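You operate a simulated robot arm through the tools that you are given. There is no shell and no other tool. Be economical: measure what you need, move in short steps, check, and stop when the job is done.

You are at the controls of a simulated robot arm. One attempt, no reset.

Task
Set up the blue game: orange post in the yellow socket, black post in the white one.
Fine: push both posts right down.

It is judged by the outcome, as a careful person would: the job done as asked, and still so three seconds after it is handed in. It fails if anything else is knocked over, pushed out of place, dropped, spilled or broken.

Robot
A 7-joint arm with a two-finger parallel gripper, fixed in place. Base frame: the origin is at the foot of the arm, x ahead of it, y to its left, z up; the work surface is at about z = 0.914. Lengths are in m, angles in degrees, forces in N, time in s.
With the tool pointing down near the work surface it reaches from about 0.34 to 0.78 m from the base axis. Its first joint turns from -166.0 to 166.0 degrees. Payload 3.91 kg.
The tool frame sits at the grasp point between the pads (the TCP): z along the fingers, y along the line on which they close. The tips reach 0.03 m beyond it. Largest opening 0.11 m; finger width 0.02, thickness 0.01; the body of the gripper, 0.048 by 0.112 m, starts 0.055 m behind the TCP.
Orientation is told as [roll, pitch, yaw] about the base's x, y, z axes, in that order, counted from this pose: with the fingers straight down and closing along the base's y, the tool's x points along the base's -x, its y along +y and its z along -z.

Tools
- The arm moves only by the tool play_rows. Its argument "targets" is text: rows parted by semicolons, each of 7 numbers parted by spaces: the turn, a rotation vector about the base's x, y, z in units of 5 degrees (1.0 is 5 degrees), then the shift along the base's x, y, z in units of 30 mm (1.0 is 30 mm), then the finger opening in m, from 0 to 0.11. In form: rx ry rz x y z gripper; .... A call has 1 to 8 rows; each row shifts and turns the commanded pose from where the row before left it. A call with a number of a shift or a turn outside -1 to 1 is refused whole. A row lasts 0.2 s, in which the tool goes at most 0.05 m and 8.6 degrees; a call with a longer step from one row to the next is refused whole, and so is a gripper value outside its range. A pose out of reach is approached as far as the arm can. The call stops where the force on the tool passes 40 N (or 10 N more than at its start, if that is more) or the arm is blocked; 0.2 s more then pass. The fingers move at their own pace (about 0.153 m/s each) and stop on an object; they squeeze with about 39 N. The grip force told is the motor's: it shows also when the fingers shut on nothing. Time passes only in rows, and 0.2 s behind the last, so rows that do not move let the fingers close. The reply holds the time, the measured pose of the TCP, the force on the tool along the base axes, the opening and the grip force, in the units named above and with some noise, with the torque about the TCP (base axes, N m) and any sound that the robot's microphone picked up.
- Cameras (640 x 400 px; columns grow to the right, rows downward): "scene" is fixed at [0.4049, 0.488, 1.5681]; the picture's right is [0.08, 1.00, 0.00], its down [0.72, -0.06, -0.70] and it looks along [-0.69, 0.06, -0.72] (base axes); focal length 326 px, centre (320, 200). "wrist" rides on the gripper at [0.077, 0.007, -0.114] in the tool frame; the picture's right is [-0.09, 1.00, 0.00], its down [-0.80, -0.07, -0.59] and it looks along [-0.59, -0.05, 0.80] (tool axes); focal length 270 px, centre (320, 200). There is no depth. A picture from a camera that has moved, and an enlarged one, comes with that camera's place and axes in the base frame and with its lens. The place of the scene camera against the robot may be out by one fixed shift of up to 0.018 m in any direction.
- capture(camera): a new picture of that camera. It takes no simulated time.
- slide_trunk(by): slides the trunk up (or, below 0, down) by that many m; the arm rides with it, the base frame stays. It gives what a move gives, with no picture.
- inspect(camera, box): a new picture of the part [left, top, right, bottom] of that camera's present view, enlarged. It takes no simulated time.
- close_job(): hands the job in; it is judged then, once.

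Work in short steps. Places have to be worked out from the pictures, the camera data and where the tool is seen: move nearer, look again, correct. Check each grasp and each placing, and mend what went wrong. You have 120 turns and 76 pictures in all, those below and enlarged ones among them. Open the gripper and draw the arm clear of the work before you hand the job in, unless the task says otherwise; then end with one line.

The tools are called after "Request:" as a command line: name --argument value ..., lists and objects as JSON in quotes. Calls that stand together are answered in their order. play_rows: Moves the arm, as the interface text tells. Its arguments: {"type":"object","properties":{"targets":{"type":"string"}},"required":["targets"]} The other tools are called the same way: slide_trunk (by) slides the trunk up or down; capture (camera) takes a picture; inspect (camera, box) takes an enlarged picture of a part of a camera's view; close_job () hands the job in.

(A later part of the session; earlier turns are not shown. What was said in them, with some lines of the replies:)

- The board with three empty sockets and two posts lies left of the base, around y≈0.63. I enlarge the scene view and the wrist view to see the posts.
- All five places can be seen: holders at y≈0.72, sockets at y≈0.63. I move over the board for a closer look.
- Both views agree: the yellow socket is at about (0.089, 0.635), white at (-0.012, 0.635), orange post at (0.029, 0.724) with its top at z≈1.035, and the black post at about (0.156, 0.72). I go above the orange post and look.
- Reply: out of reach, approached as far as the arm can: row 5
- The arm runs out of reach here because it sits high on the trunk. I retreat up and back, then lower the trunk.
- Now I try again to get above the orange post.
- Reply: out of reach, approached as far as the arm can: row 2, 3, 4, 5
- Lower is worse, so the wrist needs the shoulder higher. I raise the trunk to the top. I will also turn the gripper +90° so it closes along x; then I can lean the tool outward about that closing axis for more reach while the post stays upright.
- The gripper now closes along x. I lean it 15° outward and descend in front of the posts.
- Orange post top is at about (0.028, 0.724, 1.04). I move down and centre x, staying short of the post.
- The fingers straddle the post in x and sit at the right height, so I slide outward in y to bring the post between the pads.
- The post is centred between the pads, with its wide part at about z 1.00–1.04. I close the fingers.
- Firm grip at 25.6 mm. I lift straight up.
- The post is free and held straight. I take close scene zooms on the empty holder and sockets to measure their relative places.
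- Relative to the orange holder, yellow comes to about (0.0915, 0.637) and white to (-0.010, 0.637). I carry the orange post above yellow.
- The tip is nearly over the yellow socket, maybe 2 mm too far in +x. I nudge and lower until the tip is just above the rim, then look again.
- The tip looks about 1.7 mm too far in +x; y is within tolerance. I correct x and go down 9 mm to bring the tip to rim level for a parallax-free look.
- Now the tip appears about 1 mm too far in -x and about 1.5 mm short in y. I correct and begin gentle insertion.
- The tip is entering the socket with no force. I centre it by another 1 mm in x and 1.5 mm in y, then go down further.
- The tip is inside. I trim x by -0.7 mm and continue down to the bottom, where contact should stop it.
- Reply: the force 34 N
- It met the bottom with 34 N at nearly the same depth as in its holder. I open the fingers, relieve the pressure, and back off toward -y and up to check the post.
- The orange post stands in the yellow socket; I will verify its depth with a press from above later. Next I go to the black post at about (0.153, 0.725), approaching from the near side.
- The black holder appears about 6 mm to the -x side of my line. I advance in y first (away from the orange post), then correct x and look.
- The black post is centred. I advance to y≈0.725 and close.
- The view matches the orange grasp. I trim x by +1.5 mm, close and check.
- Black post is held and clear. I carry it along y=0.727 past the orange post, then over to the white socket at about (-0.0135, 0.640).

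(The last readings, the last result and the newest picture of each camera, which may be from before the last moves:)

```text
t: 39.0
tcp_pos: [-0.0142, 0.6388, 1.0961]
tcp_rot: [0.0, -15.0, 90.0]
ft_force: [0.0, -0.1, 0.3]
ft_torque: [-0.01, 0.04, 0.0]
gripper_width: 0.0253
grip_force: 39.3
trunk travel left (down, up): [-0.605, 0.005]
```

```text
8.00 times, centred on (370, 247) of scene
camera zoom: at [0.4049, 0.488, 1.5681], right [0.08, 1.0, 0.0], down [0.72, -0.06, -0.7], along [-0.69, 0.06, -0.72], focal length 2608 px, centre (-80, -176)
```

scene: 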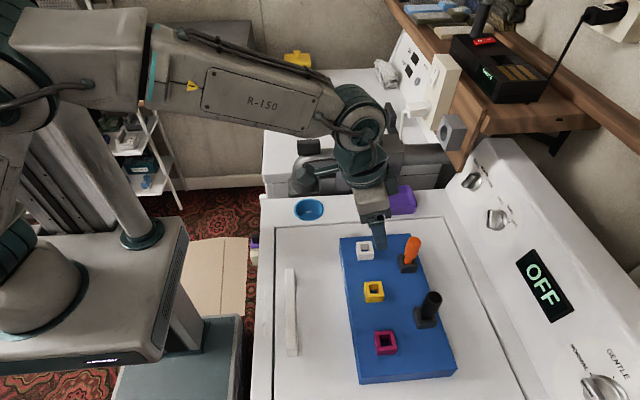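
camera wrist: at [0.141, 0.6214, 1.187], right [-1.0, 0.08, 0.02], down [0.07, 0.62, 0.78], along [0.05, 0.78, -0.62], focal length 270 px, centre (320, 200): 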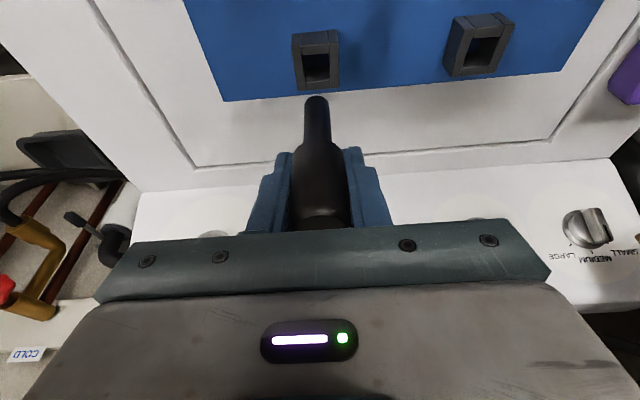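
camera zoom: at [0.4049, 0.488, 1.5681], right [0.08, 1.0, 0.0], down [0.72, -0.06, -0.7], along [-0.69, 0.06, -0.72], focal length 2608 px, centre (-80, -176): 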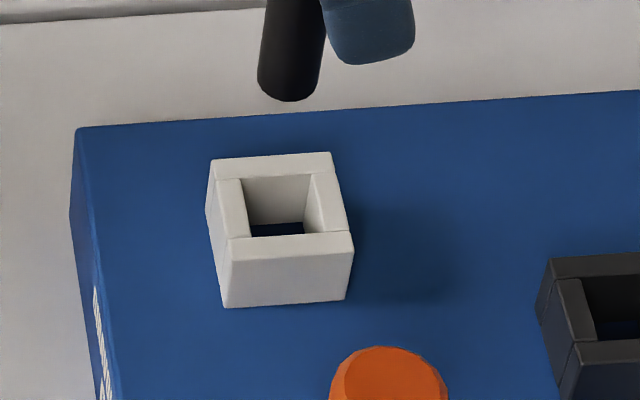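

The wrist view shows the tip needs about +3.4 mm in x and +1 mm in y. I correct and lower toward the rim.

Request:
play_rows --targets "0 0 0 0.113 0.04 -0.4 0.01;0 0 0 0 0 -0.5 0.01;0 0 0 0 0 -0.5 0.01;0 0 0 0 0 0 0.01"

Request:
inspect --camera "wrist" --box '[280, 50, 360, 130]'

Request:
inspect --camera "scene" --box '[345, 230, 395, 266]'

```text
t: 40.0
tcp_pos: [-0.0123, 0.639, 1.0554]
tcp_rot: [0.0, -15.1, 89.9]
ft_force: [0.4, 0.0, -0.4]
ft_torque: [0.03, 0.03, 0.0]
gripper_width: 0.0253
grip_force: 38.5
trunk travel left (down, up): [-0.605, 0.005]
```

```text
5.00 times, centred on (320, 90) of wrist
camera zoom: at [-0.0191, 0.5351, 1.1451], right [-1.0, 0.08, 0.02], down [0.07, 0.62, 0.78], along [0.05, 0.78, -0.62], focal length 1351 px, centre (320, 750)
```

zoom: 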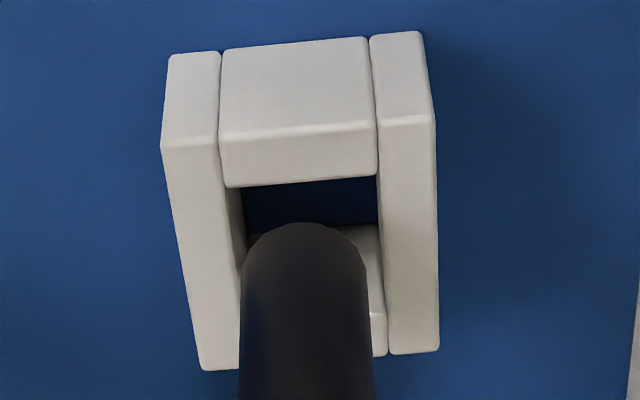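

```text
11.11 times, centred on (370, 248) of scene
camera zoom: at [0.4049, 0.488, 1.5681], right [0.08, 1.0, 0.0], down [0.72, -0.06, -0.7], along [-0.69, 0.06, -0.72], focal length 3622 px, centre (-236, -333)
```

zoom: 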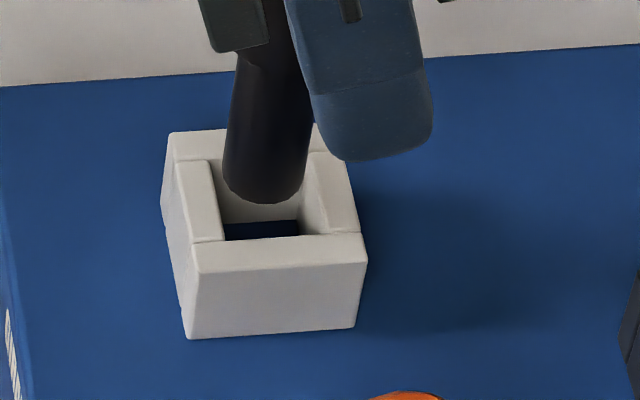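

x is aligned; y wants about +1.5 mm. I correct and descend into the socket gently.

Request:
play_rows --targets "0 0 0 0 0.05 -0.1 0.01;0 0 0 0 0 -0.2 0.01;0 0 0 0 0 -0.2 0.01;0 0 0 0 0 0 0.01"

Request:
inspect --camera "wrist" --box '[280, 60, 360, 140]'

Request:
inspect --camera "scene" --box '[345, 230, 395, 266]'

```text
t: 41.0
tcp_pos: [-0.0104, 0.641, 1.0392]
tcp_rot: [0.1, -14.9, 90.0]
ft_force: [0.3, 0.7, -0.5]
ft_torque: [0.02, -0.03, 0.04]
gripper_width: 0.0251
grip_force: 38.8
trunk travel left (down, up): [-0.605, 0.005]
```

```text
5.00 times, centred on (320, 100) of wrist
camera zoom: at [-0.0186, 0.5369, 1.1303], right [-1.0, 0.09, 0.02], down [0.07, 0.62, 0.78], along [0.05, 0.78, -0.62], focal length 1351 px, centre (320, 700)
```

zoom: 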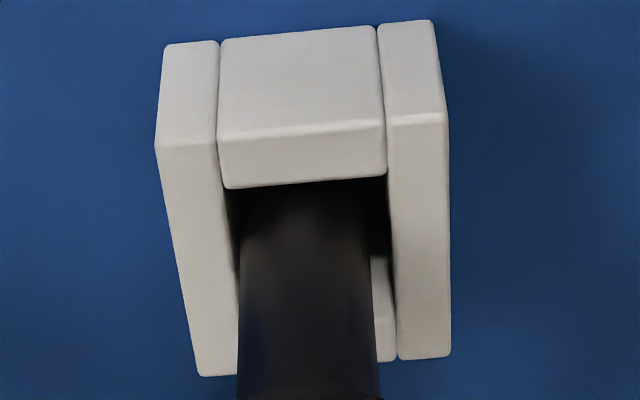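

```text
11.11 times, centred on (370, 248) of scene
camera zoom: at [0.4049, 0.488, 1.5681], right [0.08, 1.0, 0.0], down [0.72, -0.06, -0.7], along [-0.69, 0.06, -0.72], focal length 3622 px, centre (-236, -333)
```

zoom: 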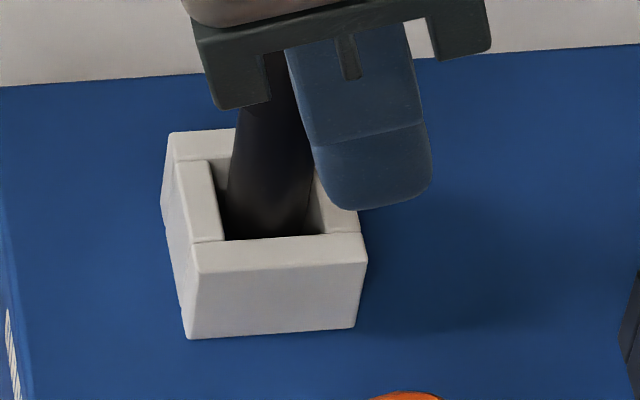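

The tip is inside the white socket with no force. I push on down until it bottoms.

Request:
play_rows --targets "0 0 0 -0.01 0 -0.2 0.01;0 0 0 0 0 -0.2 0.01;0 0 0 0 0 -0.15 0.01;0 0 0 0 0 -0.12 0.01;0 0 0 0 0 -0.1 0.01;0 0 0 0 0 0 0.01"

Request:
inspect --camera "wrist" --box '[240, 60, 400, 240]'

```text
t: 42.5
tcp_pos: [-0.0115, 0.6406, 1.0193]
tcp_rot: [0.1, -15.5, 90.0]
ft_force: [-0.1, 1.6, 29.7]
ft_torque: [-0.18, 0.29, -0.01]
gripper_width: 0.0253
grip_force: 39.5
trunk travel left (down, up): [-0.605, 0.005]
```

```text
2.22 times, centred on (320, 150) of wrist
camera zoom: at [-0.0185, 0.5351, 1.1106], right [-1.0, 0.08, 0.02], down [0.07, 0.61, 0.79], along [0.05, 0.79, -0.62], focal length 601 px, centre (320, 311)
```

zoom: 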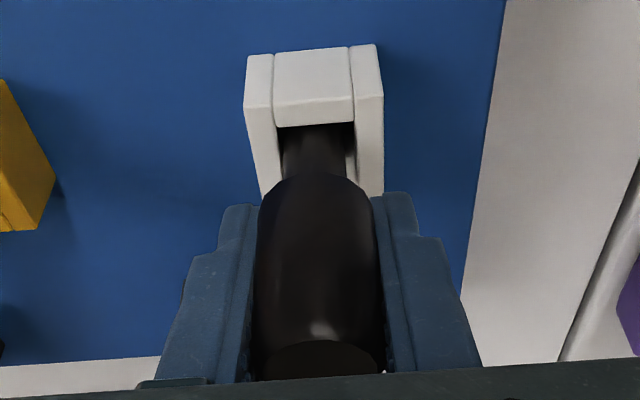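

Black bottomed at the same height it was gripped at in its holder, so it is fully seated. I release and lift off, and return the tool to vertical with fingers closed to press on the tops.

Request:
play_rows --targets "0 0 0 0 0 0.12 0.01;0 0 0 0 0 0 0.05;0 0 0 0 0 0 0.06;0 0 0 0 0 0 0.06;0 0 0 0 0 0.5 0.06;0 0 0 0 0 0.8 0.06;0 0 0 0 0 0.8 0.06;0 0 0 0 0 0.8 0.06"

Request:
play_rows --targets "0 0 0 0 0 0.5 0.04;-1 0 0 0 0 0 0.02;-1 0 0 0 0 0 0;-1 0 0 0 0 0 0;0 0 0 0 0 0 0"

Request:
inspect --camera "scene" --box '[335, 200, 455, 320]'

Request:
capture --camera "wrist"

```text
t: 44.2
tcp_pos: [-0.01, 0.6394, 1.1069]
tcp_rot: [-0.1, -15.0, 90.0]
ft_force: [-0.4, 0.1, 0.3]
ft_torque: [-0.01, 0.0, 0.01]
gripper_width: 0.06
grip_force: 0.1
trunk travel left (down, up): [-0.605, 0.005]
```

```text
t: 45.5
tcp_pos: [-0.0099, 0.6402, 1.1231]
tcp_rot: [0.0, 0.0, 90.0]
ft_force: [0.1, 0.4, 0.0]
ft_torque: [0.01, -0.01, 0.01]
gripper_width: 0.0
grip_force: 37.6
trunk travel left (down, up): [-0.605, 0.005]
```

```text
3.33 times, centred on (395, 260) of scene
camera zoom: at [0.4049, 0.488, 1.5681], right [0.08, 1.0, 0.0], down [0.72, -0.06, -0.7], along [-0.69, 0.06, -0.72], focal length 1087 px, centre (70, 0)
```

zoom: 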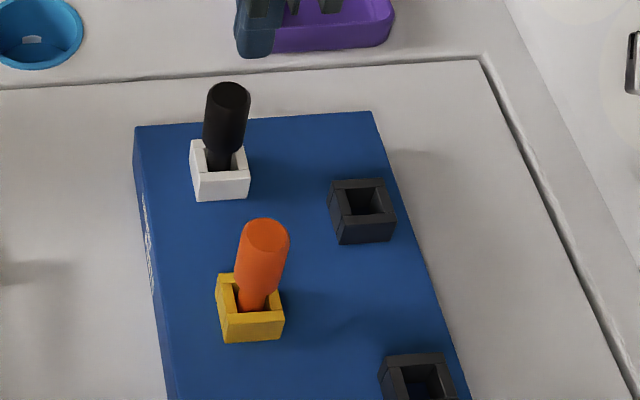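

```text
28 pictures are left
camera wrist: at [-0.0186, 0.5631, 1.2376], right [-1.0, 0.09, 0.0], down [0.07, 0.8, 0.59], along [0.05, 0.59, -0.8], focal length 270 px, centre (320, 200)
```

wrist: 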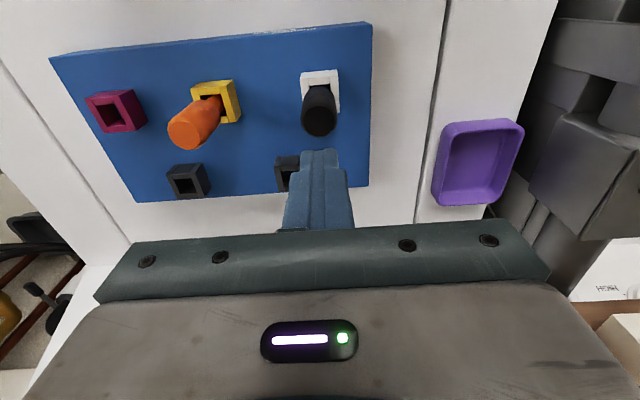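

Both posts stand upright. I press gently on the black top first as a height reference.

Request:
play_rows --targets "0 0 0 -0.05 0 -0.7 0;0 0 0 0 0 -0.5 0;0 0 0 0 0 -0.2 0;0 0 0 0 0 -0.12 0;0 0 0 0 0 -0.1 0;0 0 0 0 0 -0.1 0;0 0 0 0 0 -0.1 0;0 0 0 0 0 -0.1 0"

```text
t: 46.9
tcp_pos: [-0.0125, 0.6438, 1.0784]
tcp_rot: [0.1, -1.0, 90.0]
ft_force: [-0.9, -0.4, 17.3]
ft_torque: [-0.16, 0.0, 0.01]
gripper_width: 0.0
grip_force: 38.0
trunk travel left (down, up): [-0.605, 0.005]
stopped in row 7: the force on the tool passed its limit at 43 N (the readings are from after the stop); the commanded pose is now the measured one
```

Black resisted 43 N at TCP z≈1.078: fully down. I lift, move over the orange post and press likewise.

Request:
play_rows --targets "0 0 0 0 -0.05 1 0;0 0 0 0.83 0 0 0;0 0 0 0.83 0 0 0;0 0 0 0.83 0 0 0;0 0 0 0.83 0 0 0;0 0 0 0 0 0 0"

Request:
play_rows --targets "0 0 0 0 0 -0.6 0;0 0 0 0 0 -0.15 0;0 0 0 0 0 -0.1 0;0 0 0 0 0 -0.1 0;0 0 0 0 0 -0.1 0;0 0 0 0 0 -0.1 0;0 0 0 0 0 -0.1 0;0 0 0 0 0 -0.1 0"

```text
t: 48.3
tcp_pos: [0.0873, 0.6413, 1.1059]
tcp_rot: [0.1, -0.6, 89.9]
ft_force: [-0.7, 0.7, 0.5]
ft_torque: [-0.04, 0.0, 0.01]
gripper_width: 0.0
grip_force: 37.7
trunk travel left (down, up): [-0.605, 0.005]
```

```text
t: 49.8
tcp_pos: [0.0877, 0.6436, 1.0796]
tcp_rot: [0.0, -1.4, 89.9]
ft_force: [0.2, -0.1, 19.3]
ft_torque: [-0.21, 0.01, 0.0]
gripper_width: 0.0001
grip_force: 38.0
trunk travel left (down, up): [-0.605, 0.005]
stopped in row 7: the force on the tool passed its limit at 44 N (the readings are from after the stop); the commanded pose is now the measured one
```

Orange stops at 1.0796 with 44 N, equal to black within noise. I lift away, retreat, and check visually.

Request:
play_rows --targets "0 0 0 0 -0.05 0.6 0;0 0 0 0 0 1 0;0 0 0 0 -0.5 1 0;0 0 0 0 -0.9 1 0;0 0 0 0 -0.9 1 0;0 0 0 0 -0.9 0.5 0.05;0 0 0 0 -0.9 0 0.08;0 0 0 0 0 0 0.08"

Request:
inspect --camera "scene" --box '[345, 225, 415, 305]'

Request:
capture --camera "scene"

Request:
inspect --camera "wrist" --box '[180, 0, 460, 200]'

```text
t: 51.6
tcp_pos: [0.0895, 0.519, 1.2279]
tcp_rot: [0.1, -1.2, 90.1]
ft_force: [-0.2, 0.0, -0.8]
ft_torque: [0.01, -0.01, 0.02]
gripper_width: 0.0801
grip_force: 0.0
trunk travel left (down, up): [-0.605, 0.005]
```

```text
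5.00 times, centred on (380, 265) of scene
camera zoom: at [0.4049, 0.488, 1.5681], right [0.08, 1.0, 0.0], down [0.72, -0.06, -0.7], along [-0.69, 0.06, -0.72], focal length 1630 px, centre (20, -125)
```

zoom: 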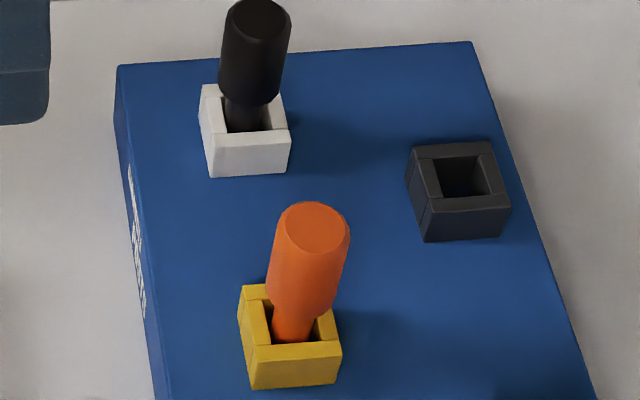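

```text
26 pictures are left
```

scene: 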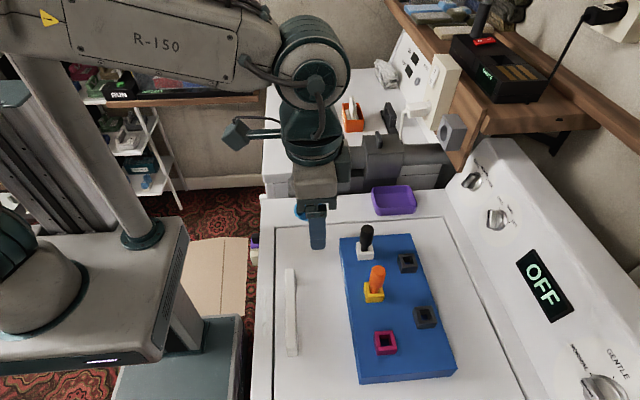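

```text
2.00 times, centred on (320, 100) of wrist
camera zoom: at [0.0809, 0.4394, 1.3413], right [-1.0, 0.09, 0.0], down [0.07, 0.79, 0.61], along [0.05, 0.61, -0.79], focal length 541 px, centre (320, 400)
```

zoom: 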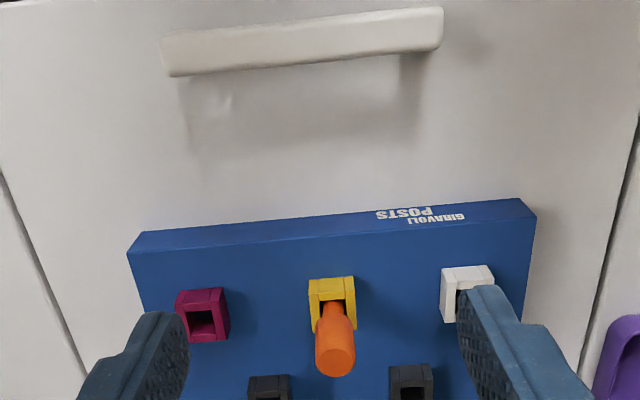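

Both posts stand upright and bottomed in their sockets, the board has not moved, and the gripper is open and clear. I hand in the job.

Request:
close_job

```text
The job is handed in.
```

The orange post is in the yellow socket and the black post is in the white one. I pressed each from above with over 40 N until it would go no further, and the job is handed in.
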